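You operate a simulated robot arm through the tools that you are given. There is no shell and no other tool.

You run a simulated robot arm. Do the job below in one go: nothing can be reset, and whatever is moved stays where it is left.

## Task
Grind a heap of pepper into the purple bowl as the recipe card says.
Fine: set the mill's slider first; open the green switch to grind and shut it after. Where these are worked on the way, their far stop is far enough and under half their travel is too little: green switch.

It is judged by the outcome, as a careful person would: the job done as asked, and still so three seconds after it is handed in. It fails if anything else is knocked over, pushed out of place, dropped, spilled or broken.

## Robot
A 6-joint arm with a two-finger gripper, fixed in place. Base frame: the origin is at the foot of the arm, x ahead of it, y to its left, z up; the work surface is at about z = 92. Lengths are in cm, angles in rad, forces in N, time in s.
It reaches about 129.8 cm from its shoulder. Its first joint turns from -2.601 to 2.601 rad. Payload 1.57 kg.
Tool frame: the origin (TCP) lies between the finger pads and is the grasp point; the fingertips stand 2.1 cm ahead of it; z points along the fingers, y is the line along which they close. The gripper opens to 7 cm. The gripper's body begins 5 cm behind the TCP.
Orientation is that of the tool frame in the base frame, as [roll, pitch, yaw] about the fixed x, y, z axes, in that order (R = Rz(yaw) Ry(pitch) Rx(roll)). With the fingers straight down and closing along the base's y, the tool's x points along the base's -x, its y along +y and its z along -z.

## Interface
- The arm moves only by the tool play_rows. Its argument "motion" is a list of rows, each an object (a shift or turn left out is 0, a gripper value left out holds the last) with "rotation": the turn, a rotation vector about the base's x, y, z in rad, a list of three; "linear": the shift along the base's x, y, z in cm, a list of three; "hand": the opening, from 0 (shut) to 1 (fully open). In form: [{"rotation": [ax, ay, az], "linear": [x, y, z], "hand": hand}, ...]. A call has 1 to 20 rows; each row shifts and turns the commanded pose from where the row before left it. Rows are played at 5 a second. More than 5 cm and 0.15 rad between two rows, or a gripper value outside its range, and nothing of the call is played. Where a pose cannot be reached the arm comes as near as it can. A force on the tool above 60 N (or 10 N above the force at the start of the call, whichever is more), or a blocked arm, ends the call early, and 0.2 s more pass. The fingers move at their own pace and stop on an object; they squeeze with about 26 N. The grip force told is the motor's: it shows also when the fingers shut on nothing. Time passes only in rows, and 0.2 s behind the last, so rows that do not move let the fingers close. The reply holds the time, the measured pose of the TCP, the force on the tool along the base axes, the opening and the grip force, in the units named above and with some noise, with the torque about the TCP (base axes, N m) and any sound that the robot's microphone picked up.
- Cameras (640 x 400 px; columns grow to the right, rows downward): "scene" is fixed at [40.15, 64.81, 171.98]; the picture's right is [-0.86, -0.51, 0.00], its down [-0.33, 0.56, -0.76] and it looks along [0.38, -0.65, -0.65] (base axes); focal length 338 px, centre (320, 200). "wrist" rides on the gripper at [7.9, 0.4, -8.1] in the tool frame; the picture's right is [-0.05, 1.00, 0.00], its down [-0.67, -0.04, -0.74] and it looks along [-0.74, -0.04, 0.67] (tool axes); focal length 256 px, centre (320, 200). There is no depth. A picture from a camera that has moved, and an enlarged one, comes with that camera's place and axes in the base frame and with its lens.
- snapshot(camera): a new picture of that camera. No time passes.
- lift_body(by): slides the trunk up (or, below 0, down) by that many cm; the arm rides with it, the base frame stays. It gives what a move gives, with no picture.
- zoom(camera, box): a new picture of the part [left, top, right, bottom] of that camera's present view, enlarged. No time passes.
- close_job(): hands the job in; it is judged then, once.

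Places have to be worked out from the pictures, the camera data and where the tool is seen. Open the gripper and draw the arm clear of the work before you hand the job in, unless the task says otherwise.

The tools are called after ">>>" as name(argument=value, ...) on one line, values as JSON. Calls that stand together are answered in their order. play_rows: Moves the arm, as the interface text tells. Its arguments: {"type":"object","properties":{"motion":{"type":"array","items":{"type":"object","properties":{"rotation":{"type":"array","items":{"type":"number"}},"linear":{"type":"array","items":{"type":"number"}},"hand":{"type":"number"}}}}},"required":["motion"]} The other tools are called the same way: lift_body (by) slides the trunk up or down; snapshot (camera) takes a picture; zoom (camera, box) takes an enlarged picture of a part of a camera's view; close_job () hands the job in.

At the start:

```text
time: 0.0
tool_pos: [68.43, -5.5, 123.32]
tcp_rot: [3.14, 0.0, -3.141]
contact_force: [-0.2, 0.3, 0.1]
torque: [0.0, 0.0, -0.01]
gripper_width: 6.98
finger_force: 0.0
trunk travel left (down, up): [-91.5, 5.5]
```

scene: 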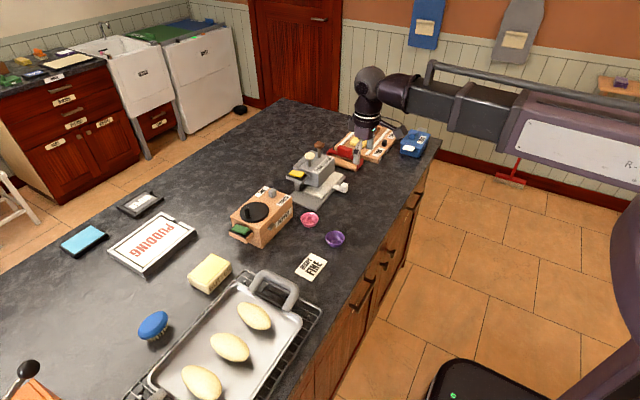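
wrist: 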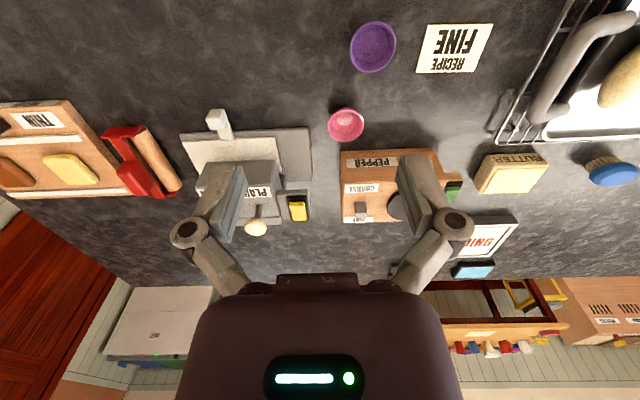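

The recipe card says FINE, and the pepper mill looks like the wooden box with a dark disc, a slider and a green switch. I'll zoom in on the mill and the bowls to read the details.

>>> zoom(camera="scene", box=[220, 170, 350, 280])

>>> zoom(camera="wrist", box=[300, 100, 500, 240])

>>> zoom(camera="wrist", box=[300, 0, 520, 140])

```text
3.64 times, centred on (285, 225) of scene
camera zoom: at [40.15, 64.81, 171.98], right [-0.86, -0.51, 0.0], down [-0.33, 0.56, -0.76], along [0.38, -0.65, -0.65], focal length 1229 px, centre (447, 109)
```

zoom: 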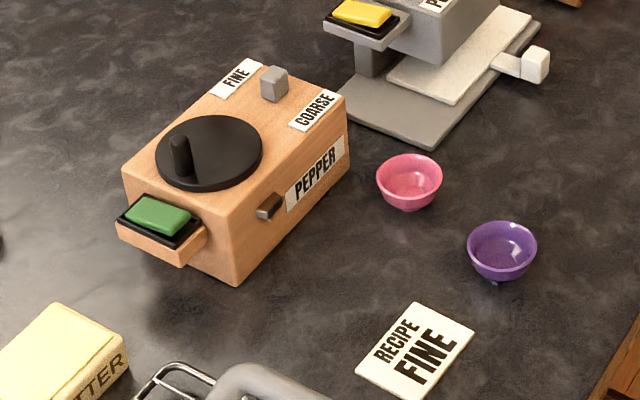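

```text
2.86 times, centred on (400, 170) of wrist
camera zoom: at [60.37, -5.2, 131.43], right [0.05, 1.0, 0.0], down [0.67, -0.04, 0.74], along [0.74, -0.04, -0.67], focal length 731 px, centre (91, 286)
```

zoom: 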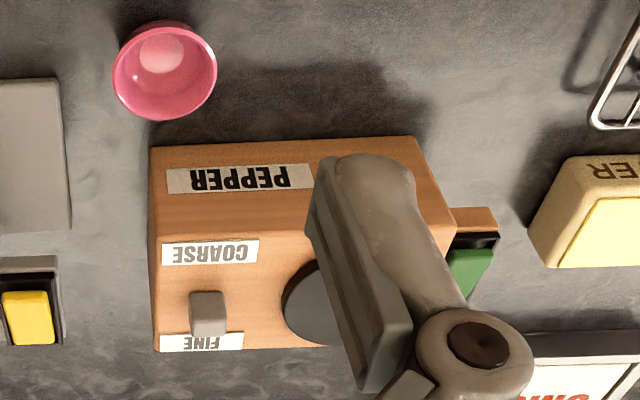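

```text
2.86 times, centred on (410, 70) of wrist
camera zoom: at [60.37, -5.2, 131.43], right [0.05, 1.0, 0.0], down [0.67, -0.04, 0.74], along [0.74, -0.04, -0.67], focal length 731 px, centre (63, 571)
```

zoom: 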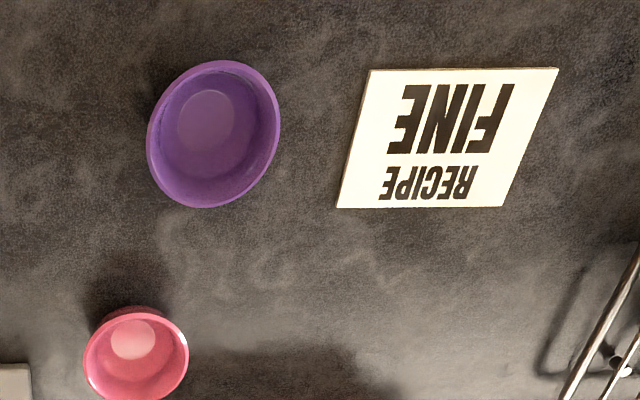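

The mill is at about x 90–100, y −1 to 14, with a FINE/COARSE slider on top, a small spout on the face toward the robot, and a green rocker on its +y side. I'll zoom closer to pin down these parts.

>>> zoom(camera="scene", box=[225, 180, 300, 250])

>>> zoom(camera="scene", box=[265, 180, 297, 210])

>>> zoom(camera="scene", box=[290, 200, 360, 260])

>>> zoom(camera="scene", box=[220, 210, 285, 255])

```text
5.71 times, centred on (262, 215) of scene
camera zoom: at [40.15, 64.81, 171.98], right [-0.86, -0.51, 0.0], down [-0.33, 0.56, -0.76], along [0.38, -0.65, -0.65], focal length 1932 px, centre (649, 114)
```

zoom: 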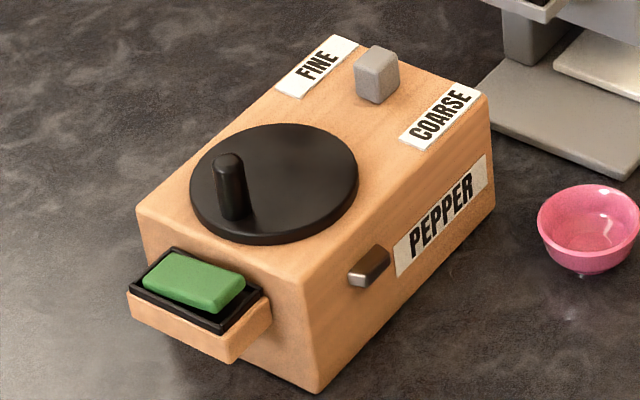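

```text
13.33 times, centred on (281, 195) of scene
camera zoom: at [40.15, 64.81, 171.98], right [-0.86, -0.51, 0.0], down [-0.33, 0.56, -0.76], along [0.38, -0.65, -0.65], focal length 4507 px, centre (840, 267)
```

zoom: 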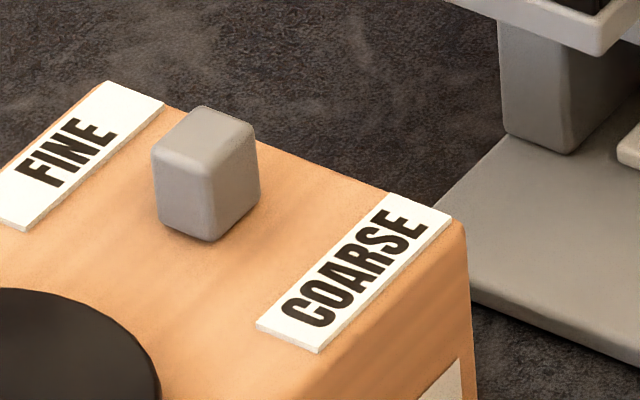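

```text
6.67 times, centred on (325, 230) of scene
camera zoom: at [40.15, 64.81, 171.98], right [-0.86, -0.51, 0.0], down [-0.33, 0.56, -0.76], along [0.38, -0.65, -0.65], focal length 2254 px, centre (287, 0)
```

zoom: 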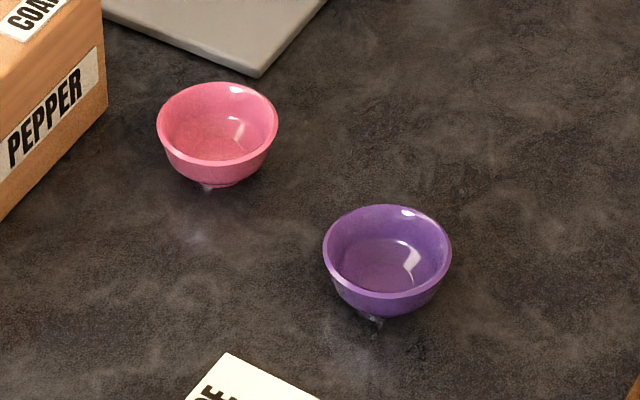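

```text
8.89 times, centred on (252, 232) of scene
camera zoom: at [40.15, 64.81, 171.98], right [-0.86, -0.51, 0.0], down [-0.33, 0.56, -0.76], along [0.38, -0.65, -0.65], focal length 3005 px, centre (920, -89)
```

zoom: 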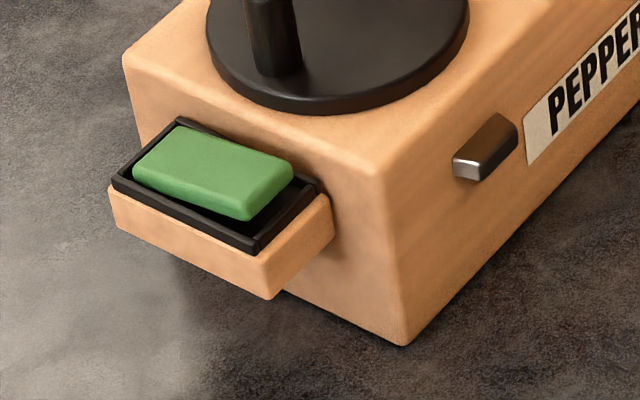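

Estimated positions so far: the mill body spans x 91–102, y −3 to 14.2, top z≈100.5. The slider knob is near (97, −0.4), mid-travel, with FINE on the far (+x) side. The spout is near (90.4, 9.6, 97.8), the purple bowl near (72.6, 1.0) with its rim at z≈95, and the pink bowl near (83.8, −2). I'll move the wrist camera in front of the mill to see the spout and switch up close.

>>> play_rows(motion=[{"linear": [1.93, 2.52, -2.7]}, {"linear": [1.93, 2.52, -2.7]}, {"linear": [1.93, 2.52, -2.7]}, {"linear": [1.93, 2.52, -2.7]}, {"linear": [1.93, 2.52, -2.7]}, {"linear": [1.93, 2.52, -2.7]}, {}])

>>> snapshot(camera="wrist")

>>> snapshot(camera="scene")

```text
time: 1.6
tool_pos: [79.82, 9.59, 123.42]
tcp_rot: [-3.141, 0.0, 3.141]
contact_force: [0.2, 0.5, 0.0]
torque: [0.03, 0.01, 0.0]
gripper_width: 7.0
finger_force: 0.1
out of reach, approached as far as the arm can: row 1, 2, 3, 4, 5, 6
trunk travel left (down, up): [-91.5, 5.5]
```

```text
taken
camera wrist: at [71.83, 9.92, 131.45], right [0.05, 1.0, 0.0], down [0.67, -0.04, 0.75], along [0.74, -0.04, -0.67], focal length 256 px, centre (320, 200)
```

wrist: 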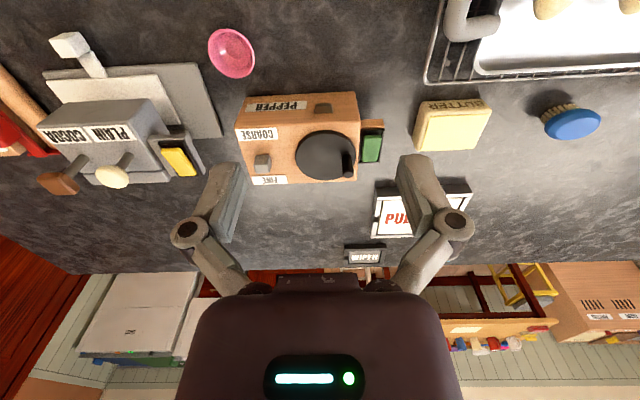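

```text
taken
```

scene: 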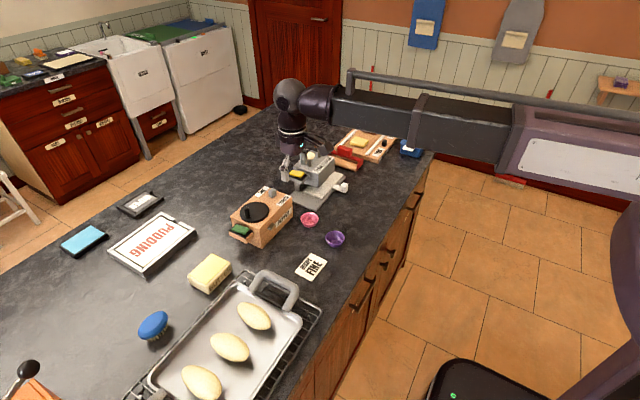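

The arm followed in x and y but could not go lower than z≈123, so the trunk has to come down. The space below the gripper is clear; the pads are over bare counter and the mill top is at about 100.5. I'll lower the trunk 16 cm and look again.

>>> lift_body(by=-16)

>>> snapshot(camera="wrist")

>>> snapshot(camera="scene")

```text
time: 3.4
tool_pos: [79.79, 9.64, 107.48]
tcp_rot: [-3.14, -0.002, -3.141]
contact_force: [0.1, -0.1, 0.5]
torque: [-0.01, 0.0, 0.01]
gripper_width: 6.96
finger_force: 0.0
trunk travel left (down, up): [-75.5, 21.5]
```

```text
taken
camera wrist: at [71.86, 9.92, 115.43], right [0.05, 1.0, 0.0], down [0.67, -0.04, 0.74], along [0.74, -0.04, -0.67], focal length 256 px, centre (320, 200)
```

wrist: 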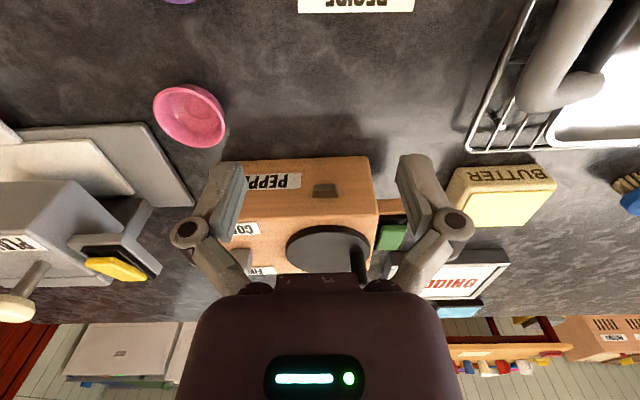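

```text
taken
```

scene: 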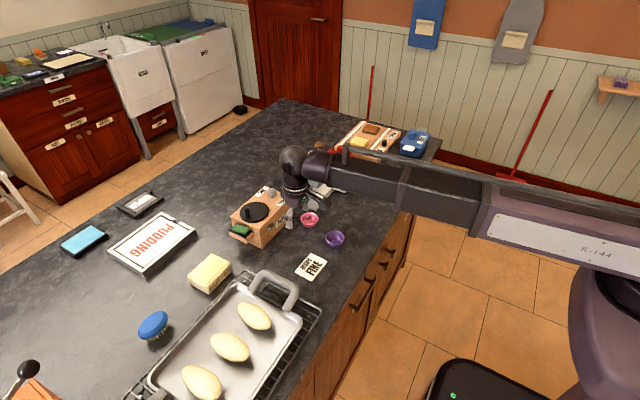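

Lowering worked, with TCP now at z≈107.5. I'll zoom into the wrist view for the spout, slider and switch.

>>> zoom(camera="wrist", box=[210, 140, 420, 280])

>>> zoom(camera="wrist", box=[290, 160, 370, 220])

>>> zoom(camera="wrist", box=[350, 180, 440, 260])

```text
2.86 times, centred on (315, 210) of wrist
camera zoom: at [71.86, 9.92, 115.43], right [0.05, 1.0, 0.0], down [0.67, -0.04, 0.74], along [0.74, -0.04, -0.67], focal length 731 px, centre (334, 171)
```

zoom: 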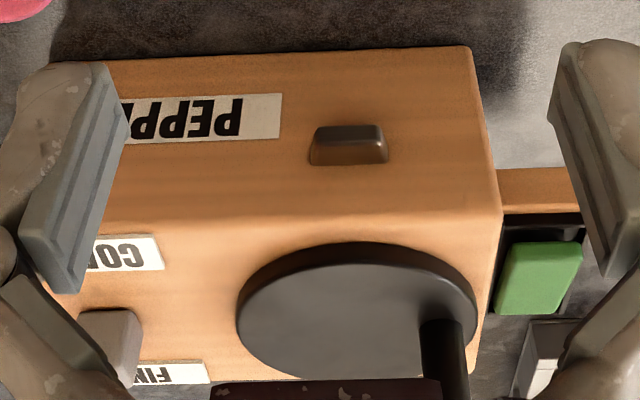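

```text
6.67 times, centred on (330, 190) of wrist
camera zoom: at [71.86, 9.92, 115.43], right [0.05, 1.0, 0.0], down [0.67, -0.04, 0.74], along [0.74, -0.04, -0.67], focal length 1707 px, centre (253, 267)
```

zoom: 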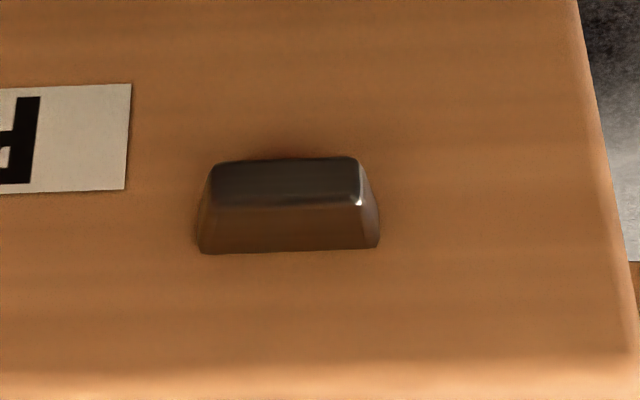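

```text
5.00 times, centred on (395, 220) of wrist
camera zoom: at [71.86, 9.92, 115.43], right [0.05, 1.0, 0.0], down [0.67, -0.04, 0.74], along [0.74, -0.04, -0.67], focal length 1280 px, centre (-55, 100)
```

zoom: 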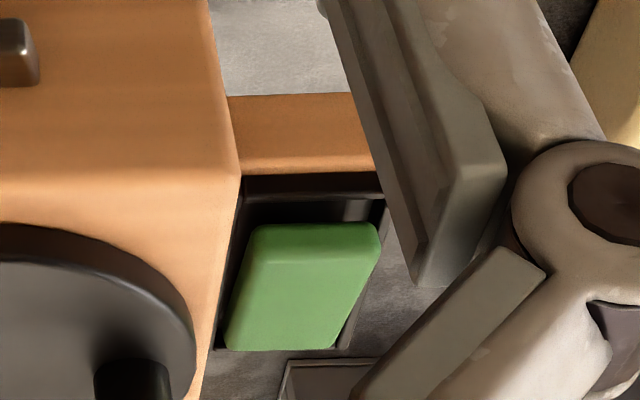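

The spout is a small block on the mill's near face at about y 9.4, z 96.8–97.8, sticking out roughly 1 cm. The rocker sits in a tray spanning about x 93.5–99.7, y 14.3–17.8, and its near (−x) end looks raised. The slider comes first: I'll rise and move above the knob at (97, −0.45) with the gripper half open, which also tests upward reach.

>>> play_rows(motion=[{"linear": [0, 0, 4], "hand": 0.6}, {"linear": [2, -1, 4]}, {"linear": [3, -2, 3]}, {"linear": [4, -2, 1]}, {"linear": [4, -2.5, 0]}, {"linear": [4.2, -2.55, 0]}, {}])

>>> snapshot(camera="scene")

>>> snapshot(camera="wrist")

```text
time: 5.0
tool_pos: [96.95, -0.64, 107.52]
tcp_rot: [3.141, 0.0, -3.14]
contact_force: [-0.2, 0.4, -1.9]
torque: [-0.01, -0.02, 0.02]
gripper_width: 4.2
finger_force: 0.1
out of reach, approached as far as the arm can: row 1, 2, 3, 4
trunk travel left (down, up): [-75.5, 21.5]
```

```text
taken
```

scene: 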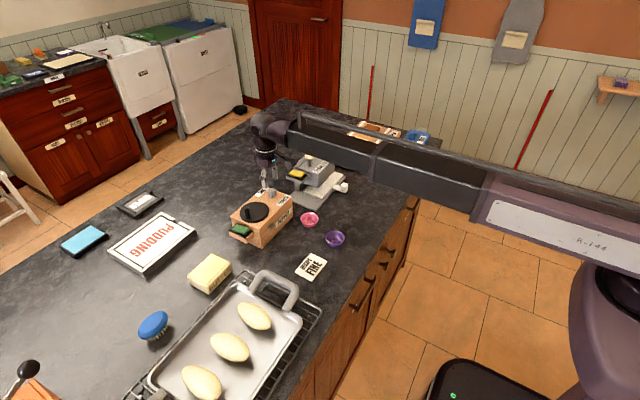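

```text
taken
camera wrist: at [89.09, -0.25, 115.46], right [0.05, 1.0, 0.0], down [0.67, -0.04, 0.75], along [0.74, -0.04, -0.67], focal length 256 px, centre (320, 200)
```

wrist: 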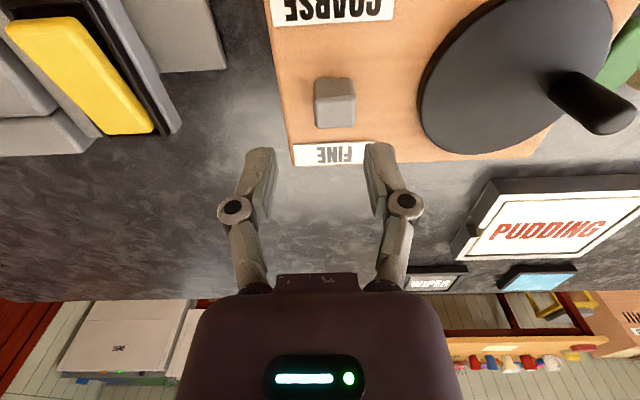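

Commanded z changes are ignored, so height comes only from the trunk while the arm moves in the plane. The wrist view puts the knob nearer (96.3, 0.2). I'll zoom to confirm and check the gripper's shape from the scene camera.

>>> zoom(camera="wrist", box=[260, 0, 420, 180])

>>> zoom(camera="scene", box=[230, 100, 320, 220])

>>> zoom(camera="wrist", box=[540, 0, 640, 110])

```text
2.22 times, centred on (340, 90) of wrist
camera zoom: at [89.09, -0.25, 115.46], right [0.05, 1.0, 0.0], down [0.67, -0.04, 0.75], along [0.74, -0.04, -0.67], focal length 569 px, centre (276, 444)
```

zoom: 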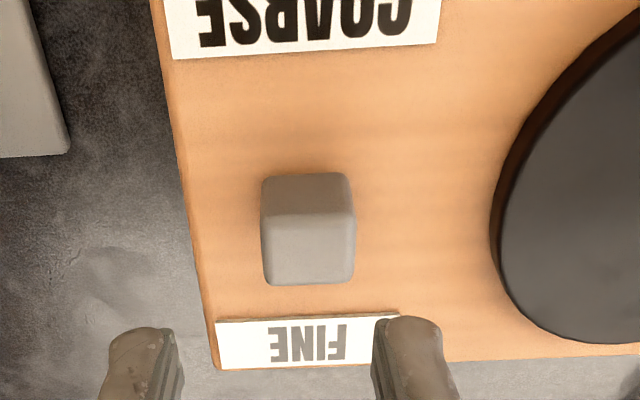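

```text
3.33 times, centred on (275, 160) of scene
camera zoom: at [40.15, 64.81, 171.98], right [-0.86, -0.51, 0.0], down [-0.33, 0.56, -0.76], along [0.38, -0.65, -0.65], focal length 1127 px, centre (470, 333)
```

zoom: 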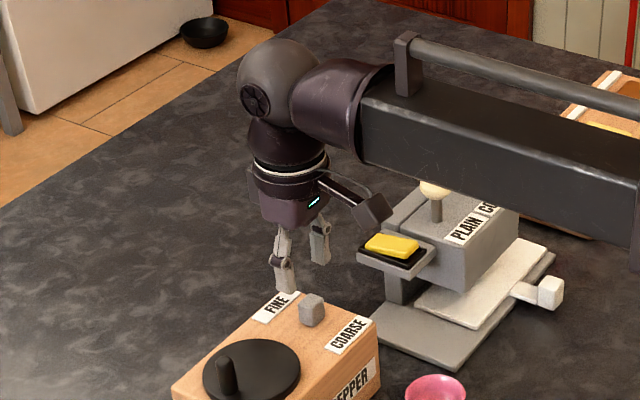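

```text
3.64 times, centred on (590, 55) of wrist
camera zoom: at [89.09, -0.25, 115.46], right [0.05, 1.0, 0.0], down [0.67, -0.04, 0.75], along [0.74, -0.04, -0.67], focal length 931 px, centre (-662, 727)
```

zoom: 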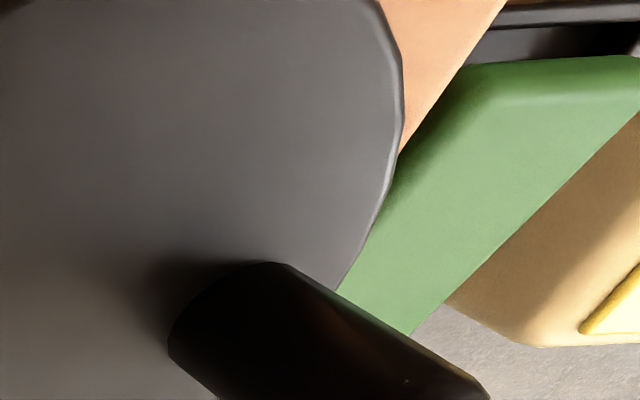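

The zoom shows the knob is about 2 cm square, centred near (96.2, 0.16), top z≈102.7, and exactly mid-travel between the labels. I'll centre the gripper over it and then lower the trunk 4.4 cm so the tips sit just above the mill top.

>>> play_rows(motion=[{"linear": [-0.7, 0.8, 0], "hand": 0.6}, {}])

>>> lift_body(by=-4.4)

>>> zoom(camera="wrist", box=[220, 60, 420, 220])

>>> zoom(camera="scene", box=[250, 160, 310, 210])

```text
time: 5.6
tool_pos: [96.34, 0.3, 107.33]
tcp_rot: [-3.141, 0.001, -3.141]
contact_force: [-0.4, -0.3, 1.2]
torque: [0.01, 0.01, 0.0]
gripper_width: 4.2
finger_force: 0.0
trunk travel left (down, up): [-75.5, 21.5]
```

```text
time: 6.5
tool_pos: [96.34, 0.3, 102.88]
tcp_rot: [3.141, -0.001, 3.14]
contact_force: [1.2, -0.2, 0.7]
torque: [0.0, 0.02, -0.01]
gripper_width: 4.21
finger_force: 0.0
trunk travel left (down, up): [-71.1, 25.9]
```

```text
2.50 times, centred on (320, 140) of wrist
camera zoom: at [88.37, 0.64, 111.03], right [0.05, 1.0, 0.0], down [0.67, -0.04, 0.74], along [0.74, -0.04, -0.67], focal length 640 px, centre (320, 350)
```

zoom: 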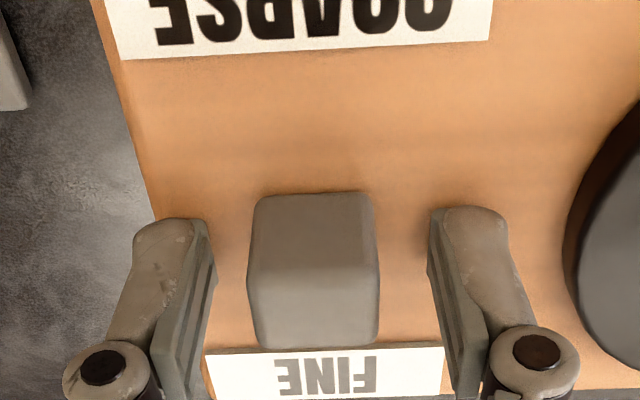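

```text
8.00 times, centred on (280, 185) of scene
camera zoom: at [40.15, 64.81, 171.98], right [-0.86, -0.51, 0.0], down [-0.33, 0.56, -0.76], along [0.38, -0.65, -0.65], focal length 2704 px, centre (640, 320)
```

zoom: 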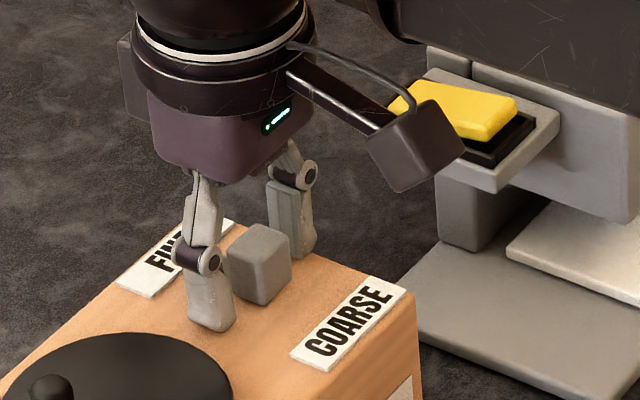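

The knob sits neatly between the fingers. I'll close on it and draw it toward FINE (+x) in small steps, watching the force for the stop.

>>> play_rows(motion=[{"hand": 0.15}, {}, {}, {"linear": [0.4, 0, 0]}, {"linear": [0.4, 0, 0]}, {"linear": [0.4, 0, 0]}, {"linear": [0.4, 0, 0]}, {"linear": [0.3, 0, 0]}, {}])

>>> zoom(camera="wrist", box=[220, 60, 420, 220])

>>> zoom(camera="scene", box=[250, 160, 310, 210])

```text
time: 8.5
tool_pos: [98.25, 0.29, 103.05]
tcp_rot: [3.141, 0.002, -3.141]
contact_force: [-2.3, -5.6, 10.7]
torque: [-0.13, 0.15, 0.01]
gripper_width: 2.1
finger_force: 32.0
trunk travel left (down, up): [-71.1, 25.9]
```

```text
2.50 times, centred on (320, 140) of wrist
camera zoom: at [90.16, 0.58, 111.13], right [0.05, 1.0, 0.0], down [0.67, -0.04, 0.75], along [0.74, -0.04, -0.67], focal length 640 px, centre (320, 350)
```

zoom: 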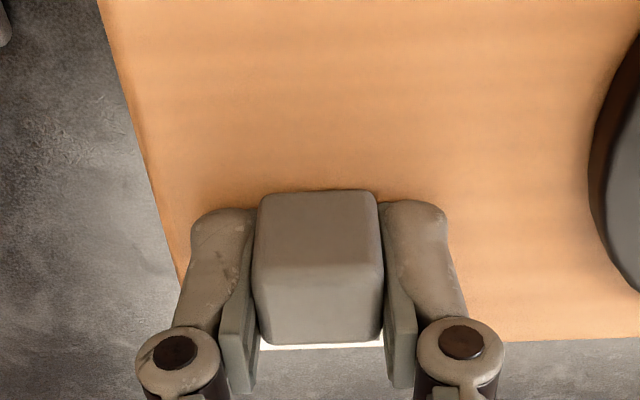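

```text
8.00 times, centred on (280, 185) of scene
camera zoom: at [40.15, 64.81, 171.98], right [-0.86, -0.51, 0.0], down [-0.33, 0.56, -0.76], along [0.38, -0.65, -0.65], focal length 2704 px, centre (640, 320)
```

zoom: 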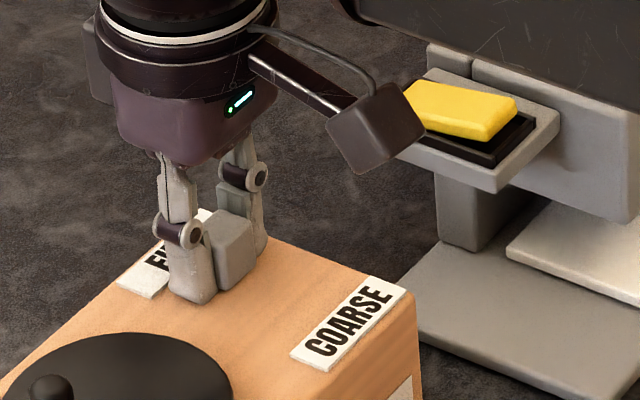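

The knob followed 1.9 cm toward FINE with only ~2 N resistance, so the stop isn't reached yet. I'll continue in small steps.

>>> play_rows(motion=[{"linear": [0.3, 0, 0]}, {"linear": [0.3, 0, 0]}, {"linear": [0.3, 0, 0]}, {}])

>>> zoom(camera="wrist", box=[220, 60, 420, 220])

```text
time: 9.5
tool_pos: [98.77, 0.29, 103.2]
tcp_rot: [3.14, -0.006, -3.141]
contact_force: [-32.5, -5.5, -10.2]
torque: [-0.09, 0.21, 0.08]
gripper_width: 2.13
finger_force: 32.0
trunk travel left (down, up): [-71.1, 25.9]
```

```text
2.50 times, centred on (320, 140) of wrist
camera zoom: at [90.83, 0.58, 111.24], right [0.05, 1.0, 0.0], down [0.67, -0.04, 0.74], along [0.74, -0.04, -0.67], focal length 640 px, centre (320, 350)
```

zoom: 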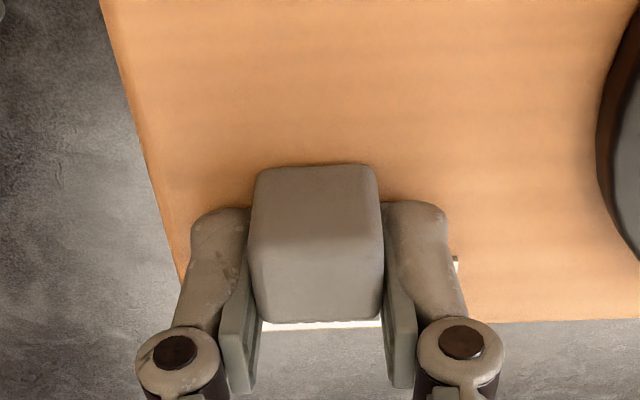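

Resistance jumped to 32 N and the fingers slid slightly on the knob, so it is at the FINE stop. I'll open straight away without backing off, then raise the trunk clear and check the knob.

>>> play_rows(motion=[{"hand": 0.6}, {}, {}])

>>> lift_body(by=6)

>>> zoom(camera="wrist", box=[220, 0, 420, 200])

>>> zoom(camera="scene", box=[250, 160, 310, 210])

```text
time: 10.3
tool_pos: [99.44, 0.25, 103.11]
tcp_rot: [-3.138, 0.007, -3.141]
contact_force: [0.8, -0.3, -0.1]
torque: [0.0, 0.05, 0.0]
gripper_width: 3.99
finger_force: 0.1
trunk travel left (down, up): [-71.1, 25.9]
```

```text
time: 11.3
tool_pos: [99.19, 0.22, 108.97]
tcp_rot: [3.141, -0.001, 3.141]
contact_force: [0.2, -0.6, 0.0]
torque: [0.01, 0.03, -0.01]
gripper_width: 4.21
finger_force: 0.1
trunk travel left (down, up): [-77.1, 19.9]
```

```text
2.00 times, centred on (320, 100) of wrist
camera zoom: at [91.24, 0.67, 117.0], right [0.05, 1.0, 0.0], down [0.67, -0.04, 0.74], along [0.74, -0.04, -0.67], focal length 512 px, centre (320, 400)
```

zoom: 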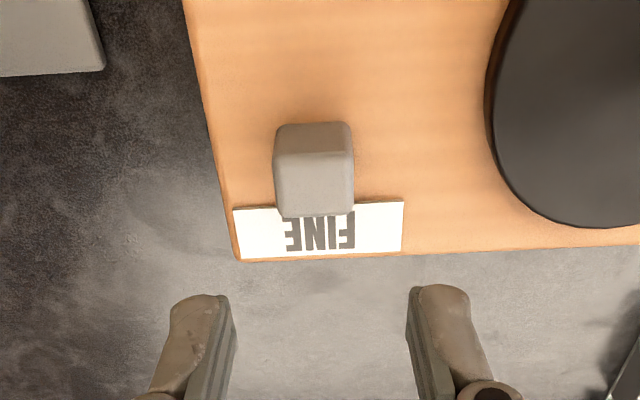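

```text
8.00 times, centred on (280, 185) of scene
camera zoom: at [40.15, 64.81, 171.98], right [-0.86, -0.51, 0.0], down [-0.33, 0.56, -0.76], along [0.38, -0.65, -0.65], focal length 2704 px, centre (640, 320)
```

zoom: 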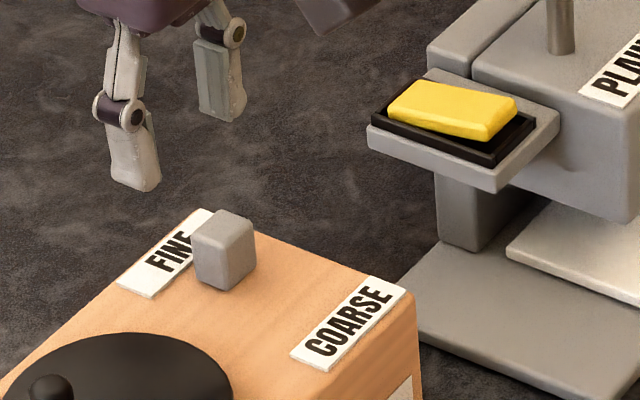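

The slider now rests at the FINE end and the mill has not shifted. Next is the purple bowl: I'll move back to hover above it at about (72.2, 1.3) and measure it with the wrist camera.

>>> play_rows(motion=[{"linear": [-4.5, 0.18, 0]}, {"linear": [-4.5, 0.18, 0]}, {"linear": [-4.5, 0.18, 0]}, {"linear": [-4.5, 0.18, 0]}, {"linear": [-4.5, 0.18, 0]}, {"linear": [-4.5, 0.18, 0], "hand": 1.0}, {}, {}])

>>> snapshot(camera="wrist")

>>> zoom(camera="wrist", box=[240, 10, 400, 110])

```text
time: 13.1
tool_pos: [72.06, 1.37, 109.0]
tcp_rot: [-3.14, -0.001, -3.14]
contact_force: [-0.7, 0.0, -1.0]
torque: [0.02, -0.05, 0.03]
gripper_width: 6.99
finger_force: 0.0
trunk travel left (down, up): [-77.1, 19.9]
```

```text
taken
camera wrist: at [64.12, 1.79, 117.04], right [0.05, 1.0, 0.0], down [0.67, -0.04, 0.75], along [0.74, -0.04, -0.67], focal length 256 px, centre (320, 200)
```

wrist: 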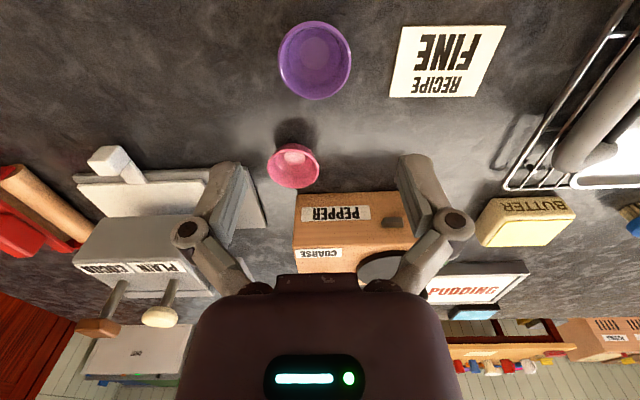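

```text
4.00 times, centred on (320, 60) of wrist
camera zoom: at [64.12, 1.79, 117.04], right [0.05, 1.0, 0.0], down [0.67, -0.04, 0.75], along [0.74, -0.04, -0.67], focal length 1024 px, centre (320, 760)
```

zoom: 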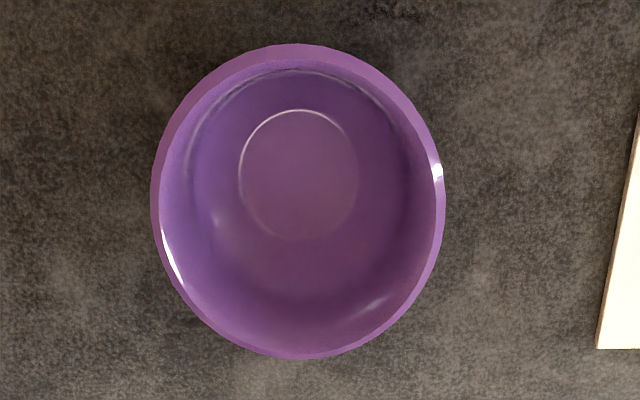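

The wrist view puts the purple bowl at about (72.1, 0.95), rim diameter 5.9. I'll shift −0.4 in y, lower the trunk to just above the rim with the fingers fully open, and check the straddle.

>>> play_rows(motion=[{"linear": [0.05, -0.42, 0], "hand": 1.0}, {}])

>>> lift_body(by=-10.5)

>>> zoom(camera="wrist", box=[160, 60, 480, 260])

>>> zoom(camera="scene", box=[280, 180, 400, 270])

```text
time: 13.7
tool_pos: [72.08, 0.85, 108.86]
tcp_rot: [-3.141, 0.001, 3.141]
contact_force: [-0.9, 0.4, 0.7]
torque: [0.01, -0.01, -0.03]
gripper_width: 7.0
finger_force: 0.0
trunk travel left (down, up): [-77.1, 19.9]
```

```text
time: 15.1
tool_pos: [72.14, 0.84, 98.51]
tcp_rot: [-3.141, 0.0, -3.141]
contact_force: [0.6, -0.2, -0.8]
torque: [0.01, 0.0, 0.02]
gripper_width: 6.99
finger_force: 0.1
trunk travel left (down, up): [-66.6, 30.4]
```

```text
2.00 times, centred on (320, 160) of wrist
camera zoom: at [64.15, 1.35, 106.53], right [0.05, 1.0, 0.0], down [0.67, -0.04, 0.74], along [0.74, -0.04, -0.67], focal length 512 px, centre (320, 280)
```

zoom: 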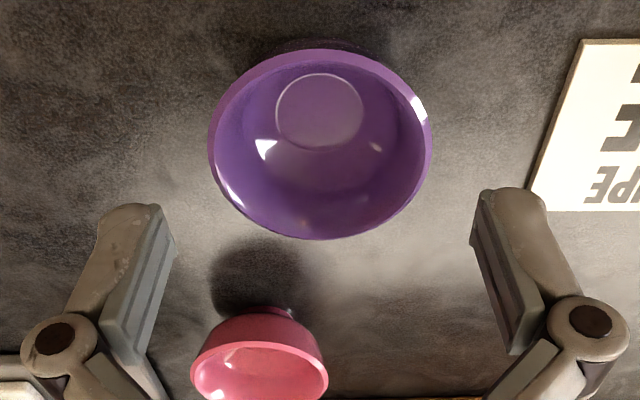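

```text
4.44 times, centred on (340, 225) of scene
camera zoom: at [40.15, 64.81, 171.98], right [-0.86, -0.51, 0.0], down [-0.33, 0.56, -0.76], along [0.38, -0.65, -0.65], focal length 1502 px, centre (231, 89)
```

zoom: 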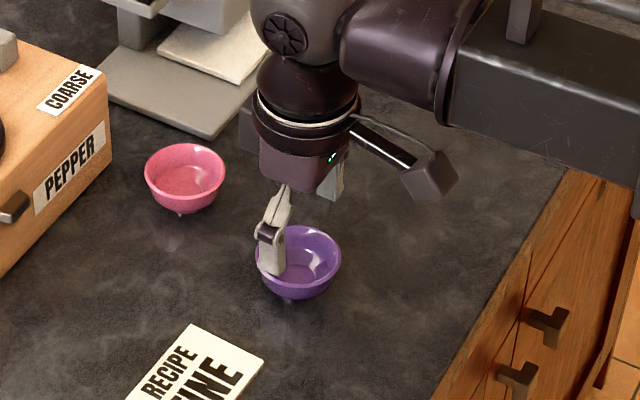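

The bowl is centred at about (72.1, 0.95) and the fingers straddle it evenly. I'll nudge +0.1 in y and lower 3.7 cm so the tips pass outside the rim and stop just above the table.

>>> play_rows(motion=[{"linear": [0, 0.12, 0], "hand": 1.0}, {}])

>>> lift_body(by=-3.7)

>>> zoom(camera="wrist", box=[160, 100, 480, 300])

>>> zoom(camera="scene", box=[310, 200, 370, 260])

```text
time: 15.7
tool_pos: [72.24, 1.22, 98.45]
tcp_rot: [3.141, 0.0, 3.141]
contact_force: [-0.5, -0.7, -0.3]
torque: [0.04, 0.01, 0.03]
gripper_width: 7.01
finger_force: 0.1
trunk travel left (down, up): [-66.6, 30.4]
```

```text
time: 16.5
tool_pos: [72.07, 1.17, 94.84]
tcp_rot: [3.141, -0.001, 3.14]
contact_force: [-0.1, -0.1, 0.0]
torque: [0.0, -0.01, 0.04]
gripper_width: 7.01
finger_force: 0.1
trunk travel left (down, up): [-62.9, 34.1]
```

```text
2.00 times, centred on (320, 200) of wrist
camera zoom: at [64.19, 1.5, 102.83], right [0.05, 1.0, 0.0], down [0.67, -0.04, 0.74], along [0.74, -0.04, -0.67], focal length 512 px, centre (320, 200)
```

zoom: 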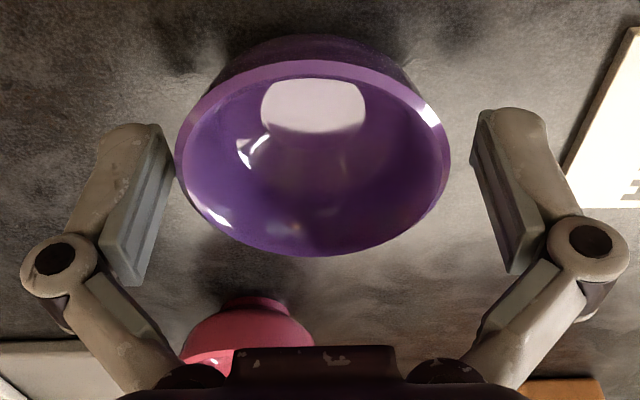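

```text
6.67 times, centred on (340, 230) of scene
camera zoom: at [40.15, 64.81, 171.98], right [-0.86, -0.51, 0.0], down [-0.33, 0.56, -0.76], along [0.38, -0.65, -0.65], focal length 2254 px, centre (187, 0)
```

zoom: 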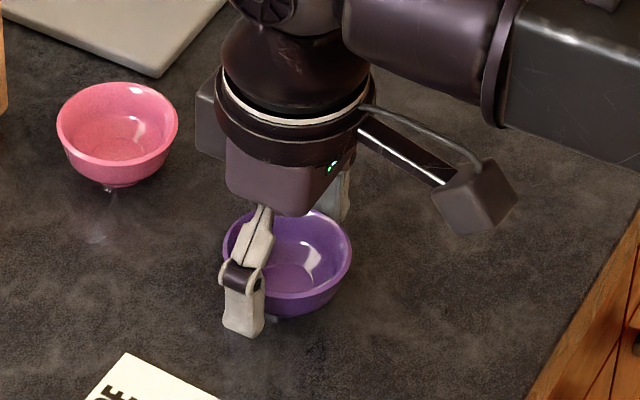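

The fingers straddle the bowl with no contact and are aligned in x. I'll close gently on the rim.

>>> play_rows(motion=[{"hand": 0.8}, {}, {}, {}])

>>> zoom(camera="wrist", box=[160, 100, 480, 300])

```text
time: 17.5
tool_pos: [72.08, 1.03, 94.86]
tcp_rot: [-3.141, 0.001, 3.141]
contact_force: [1.2, -1.1, 8.2]
torque: [0.04, -0.07, -0.05]
gripper_width: 5.8
finger_force: 26.4
trunk travel left (down, up): [-62.9, 34.1]
```

```text
2.00 times, centred on (320, 200) of wrist
camera zoom: at [64.18, 1.5, 102.85], right [0.05, 1.0, 0.0], down [0.67, -0.04, 0.75], along [0.74, -0.04, -0.67], focal length 512 px, centre (320, 200)
```

zoom: 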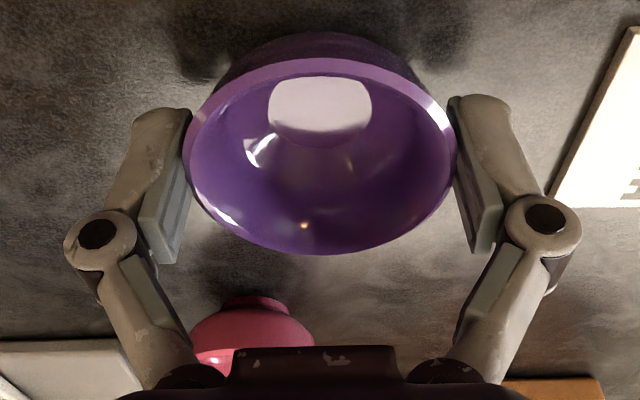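

The bowl is gripped at 5.8 cm width with 26 N. I'll lift 1.5 cm and check that it holds level.

>>> lift_body(by=1.5)

>>> zoom(camera="wrist", box=[160, 100, 480, 300])

>>> zoom(camera="scene", box=[290, 190, 390, 270])

```text
time: 18.1
tool_pos: [72.21, 1.18, 96.31]
tcp_rot: [-3.14, 0.0, -3.141]
contact_force: [0.1, -0.1, 1.4]
torque: [0.0, 0.0, -0.02]
gripper_width: 5.78
finger_force: 1.3
trunk travel left (down, up): [-64.4, 32.6]
```

```text
2.00 times, centred on (320, 200) of wrist
camera zoom: at [64.19, 1.52, 104.33], right [0.05, 1.0, 0.0], down [0.67, -0.04, 0.74], along [0.74, -0.04, -0.67], focal length 512 px, centre (320, 200)
```

zoom: 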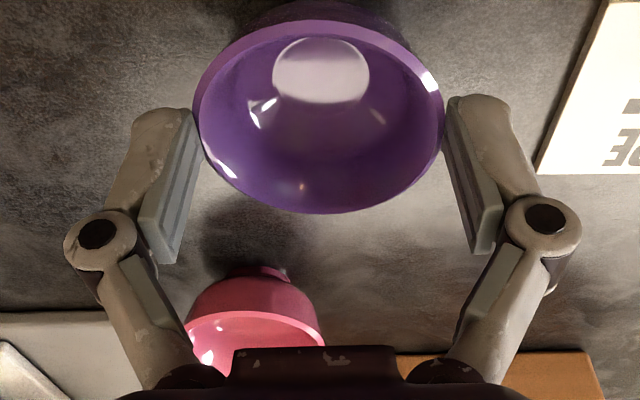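

```text
5.00 times, centred on (340, 230) of scene
camera zoom: at [40.15, 64.81, 171.98], right [-0.86, -0.51, 0.0], down [-0.33, 0.56, -0.76], along [0.38, -0.65, -0.65], focal length 1690 px, centre (220, 50)
```

zoom: 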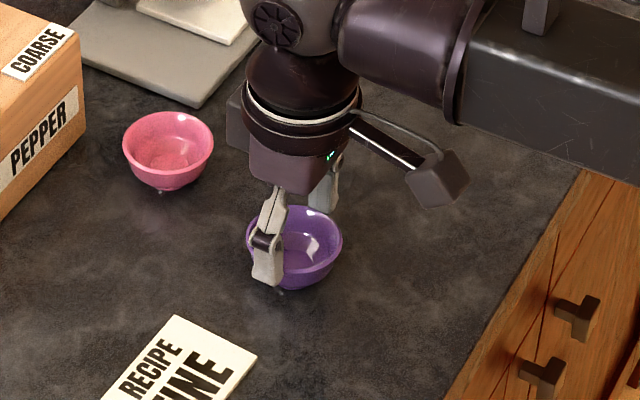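

The bowl stayed on the table: the fingers slipped up along the rim. Instead of lifting, I'll open, go back down, grip more firmly and slide it along the counter on a path that avoids the card (y > 8.2 for x < 76.7) and the pink bowl at (83, −2.2).

>>> play_rows(motion=[{"hand": 1.0}, {}, {}])

>>> lift_body(by=-1.6)

>>> play_rows(motion=[{"hand": 0.4}, {}, {}, {}])

>>> zoom(camera="wrist", box=[160, 100, 480, 300])

```text
time: 18.9
tool_pos: [72.19, 1.11, 96.29]
tcp_rot: [-3.141, -0.001, -3.141]
contact_force: [0.0, 0.5, 0.2]
torque: [0.02, -0.02, 0.03]
gripper_width: 6.99
finger_force: 0.1
trunk travel left (down, up): [-64.4, 32.6]
```

```text
time: 19.5
tool_pos: [72.2, 1.03, 94.75]
tcp_rot: [3.141, 0.0, -3.141]
contact_force: [0.4, 0.5, 0.4]
torque: [-0.02, 0.02, 0.0]
gripper_width: 7.0
finger_force: 0.1
trunk travel left (down, up): [-62.8, 34.2]
```

```text
time: 20.5
tool_pos: [72.09, 1.12, 94.87]
tcp_rot: [3.141, -0.001, -3.141]
contact_force: [2.4, -0.5, 6.8]
torque: [0.03, -0.04, 0.0]
gripper_width: 5.7
finger_force: 26.5
trunk travel left (down, up): [-62.8, 34.2]
```

```text
2.00 times, centred on (320, 200) of wrist
camera zoom: at [64.17, 1.51, 102.75], right [0.05, 1.0, 0.0], down [0.67, -0.04, 0.75], along [0.74, -0.04, -0.67], focal length 512 px, centre (320, 200)
```

zoom: 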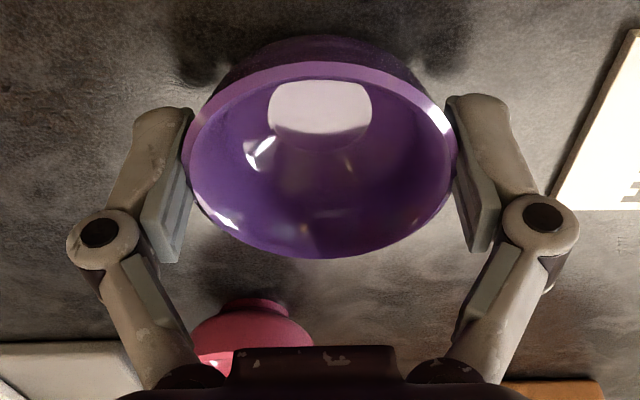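

The grip is now 26 N at 5.7 cm, pressing the bowl down with about 7 N. I'll raise the trunk 0.3 cm to relieve that and see whether the grip holds.

>>> lift_body(by=0.3)

>>> play_rows(motion=[{}])

>>> zoom(camera="scene", box=[310, 210, 370, 260])

>>> zoom(camera="wrist", box=[160, 100, 480, 300])

```text
time: 21.1
tool_pos: [72.24, 1.15, 94.98]
tcp_rot: [-3.142, 0.001, 3.141]
contact_force: [-0.6, 1.0, -0.7]
torque: [0.02, 0.0, -0.02]
gripper_width: 5.7
finger_force: 25.4
trunk travel left (down, up): [-63.1, 33.9]
```

```text
time: 21.5
tool_pos: [72.19, 1.28, 94.91]
tcp_rot: [-3.14, -0.001, -3.141]
contact_force: [0.1, 0.0, -0.1]
torque: [-0.01, 0.02, 0.0]
gripper_width: 5.73
finger_force: 26.4
trunk travel left (down, up): [-63.1, 33.9]
```

```text
8.00 times, centred on (340, 235) of scene
camera zoom: at [40.15, 64.81, 171.98], right [-0.86, -0.51, 0.0], down [-0.33, 0.56, -0.76], along [0.38, -0.65, -0.65], focal length 2704 px, centre (160, -80)
```

zoom: 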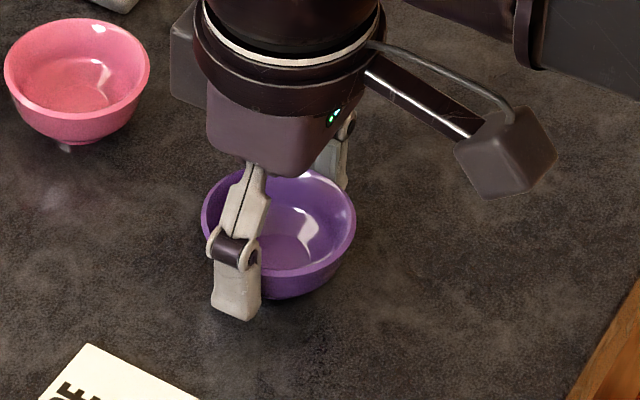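

```text
2.00 times, centred on (320, 200) of wrist
camera zoom: at [64.2, 1.51, 103.02], right [0.05, 1.0, 0.0], down [0.67, -0.04, 0.74], along [0.74, -0.04, -0.67], focal length 512 px, centre (320, 200)
```

zoom: 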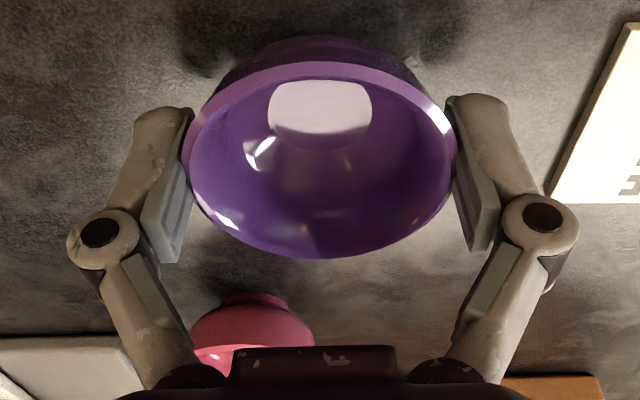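

The stronger grip holds: the bowl moved up with the gripper and the pads kept 26 N. I'll carry it just off the table around the card and pink bowl to (83, 9.4), in front of the spout.

>>> play_rows(motion=[{"linear": [1.0, 0.5, 0]}, {"linear": [1.5, 0.7, 0]}, {"linear": [1.5, 0.7, 0]}, {"linear": [1.3, 0.7, 0]}, {"linear": [1.2, 1.3, 0]}, {"linear": [1.2, 1.5, 0]}, {"linear": [1.2, 1.5, 0]}, {"linear": [1.0, 1.0, 0]}, {"linear": [0.6, 0.4, 0]}, {}])

>>> snapshot(camera="wrist")

>>> zoom(camera="scene", box=[220, 170, 350, 270])

```text
time: 23.7
tool_pos: [82.71, 9.44, 95.03]
tcp_rot: [3.14, 0.001, -3.142]
contact_force: [0.2, -1.0, -1.1]
torque: [0.02, 0.01, -0.01]
gripper_width: 5.71
finger_force: 25.9
trunk travel left (down, up): [-63.1, 33.9]
```

```text
taken
camera wrist: at [74.68, 9.84, 103.02], right [0.05, 1.0, 0.0], down [0.67, -0.04, 0.74], along [0.74, -0.04, -0.67], focal length 256 px, centre (320, 200)
```

wrist: 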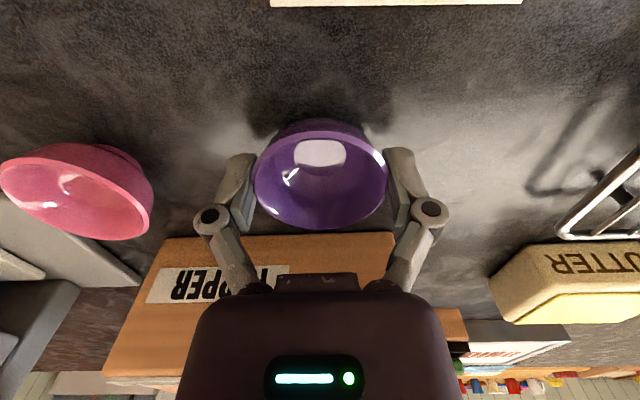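

```text
4.00 times, centred on (285, 220) of scene
camera zoom: at [40.15, 64.81, 171.98], right [-0.86, -0.51, 0.0], down [-0.33, 0.56, -0.76], along [0.38, -0.65, -0.65], focal length 1352 px, centre (460, 120)
```

zoom: 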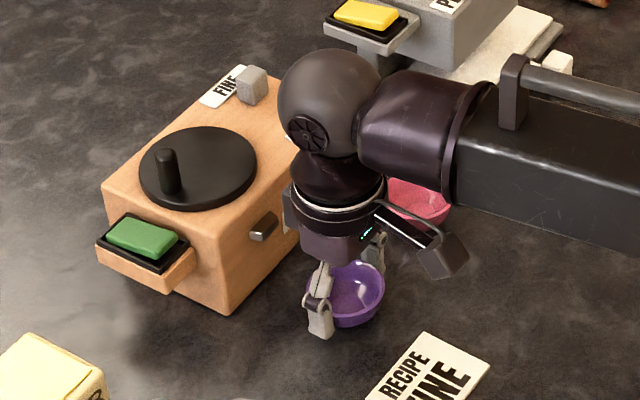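

The bowl arrived safely in front of the mill. There is a grey box on the far side of the hand that might hit the mill top or disc when I move in, so I'll examine it.

>>> zoom(camera="scene", box=[278, 190, 328, 240])

>>> zoom(camera="wrist", box=[180, 80, 460, 280])

```text
8.00 times, centred on (303, 215) of scene
camera zoom: at [40.15, 64.81, 171.98], right [-0.86, -0.51, 0.0], down [-0.33, 0.56, -0.76], along [0.38, -0.65, -0.65], focal length 2704 px, centre (456, 80)
```

zoom: 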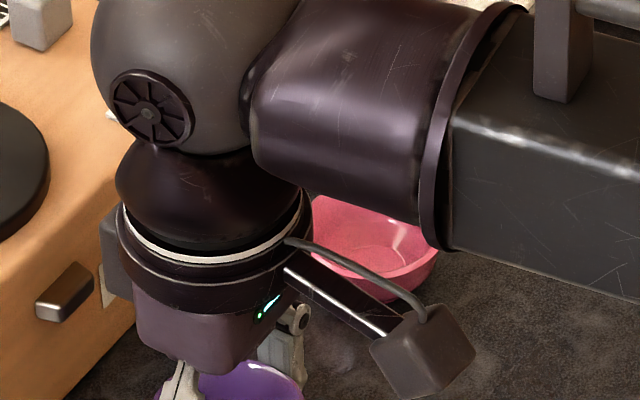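

```text
2.00 times, centred on (320, 180) of wrist
camera zoom: at [74.68, 9.84, 103.02], right [0.05, 1.0, 0.0], down [0.67, -0.04, 0.74], along [0.74, -0.04, -0.67], focal length 512 px, centre (320, 240)
```

zoom: 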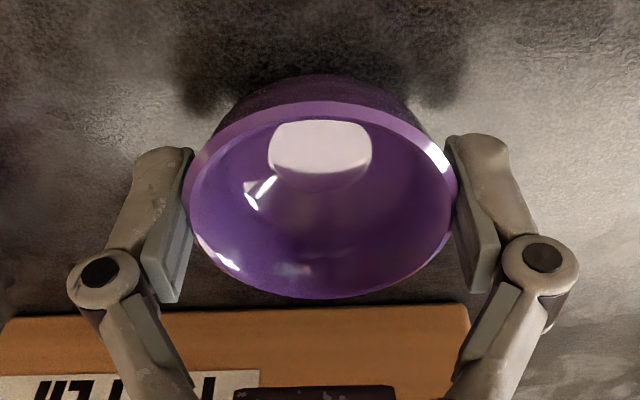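

I'll zoom further on that grey box to work out its position relative to the hand.

>>> zoom(camera="scene", box=[286, 210, 310, 234])

>>> zoom(camera="scene", box=[270, 160, 350, 240])

```text
16.00 times, centred on (298, 222) of scene
camera zoom: at [40.15, 64.81, 171.98], right [-0.86, -0.51, 0.0], down [-0.33, 0.56, -0.76], along [0.38, -0.65, -0.65], focal length 5408 px, centre (672, -152)
```

zoom: 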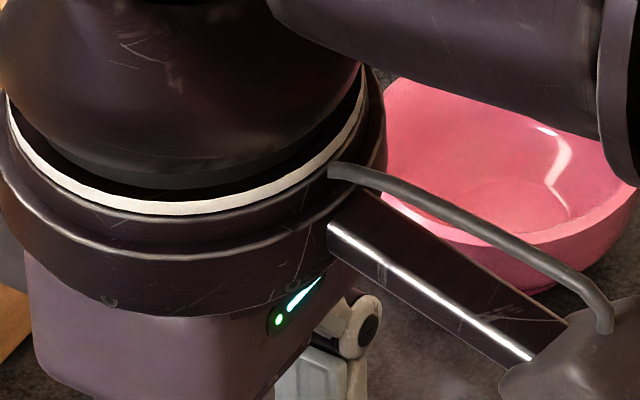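

```text
5.00 times, centred on (310, 200) of scene
camera zoom: at [40.15, 64.81, 171.98], right [-0.86, -0.51, 0.0], down [-0.33, 0.56, -0.76], along [0.38, -0.65, -0.65], focal length 1690 px, centre (370, 200)
```

zoom: 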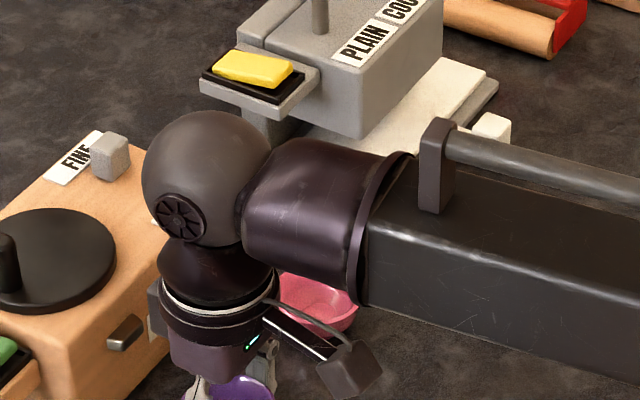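

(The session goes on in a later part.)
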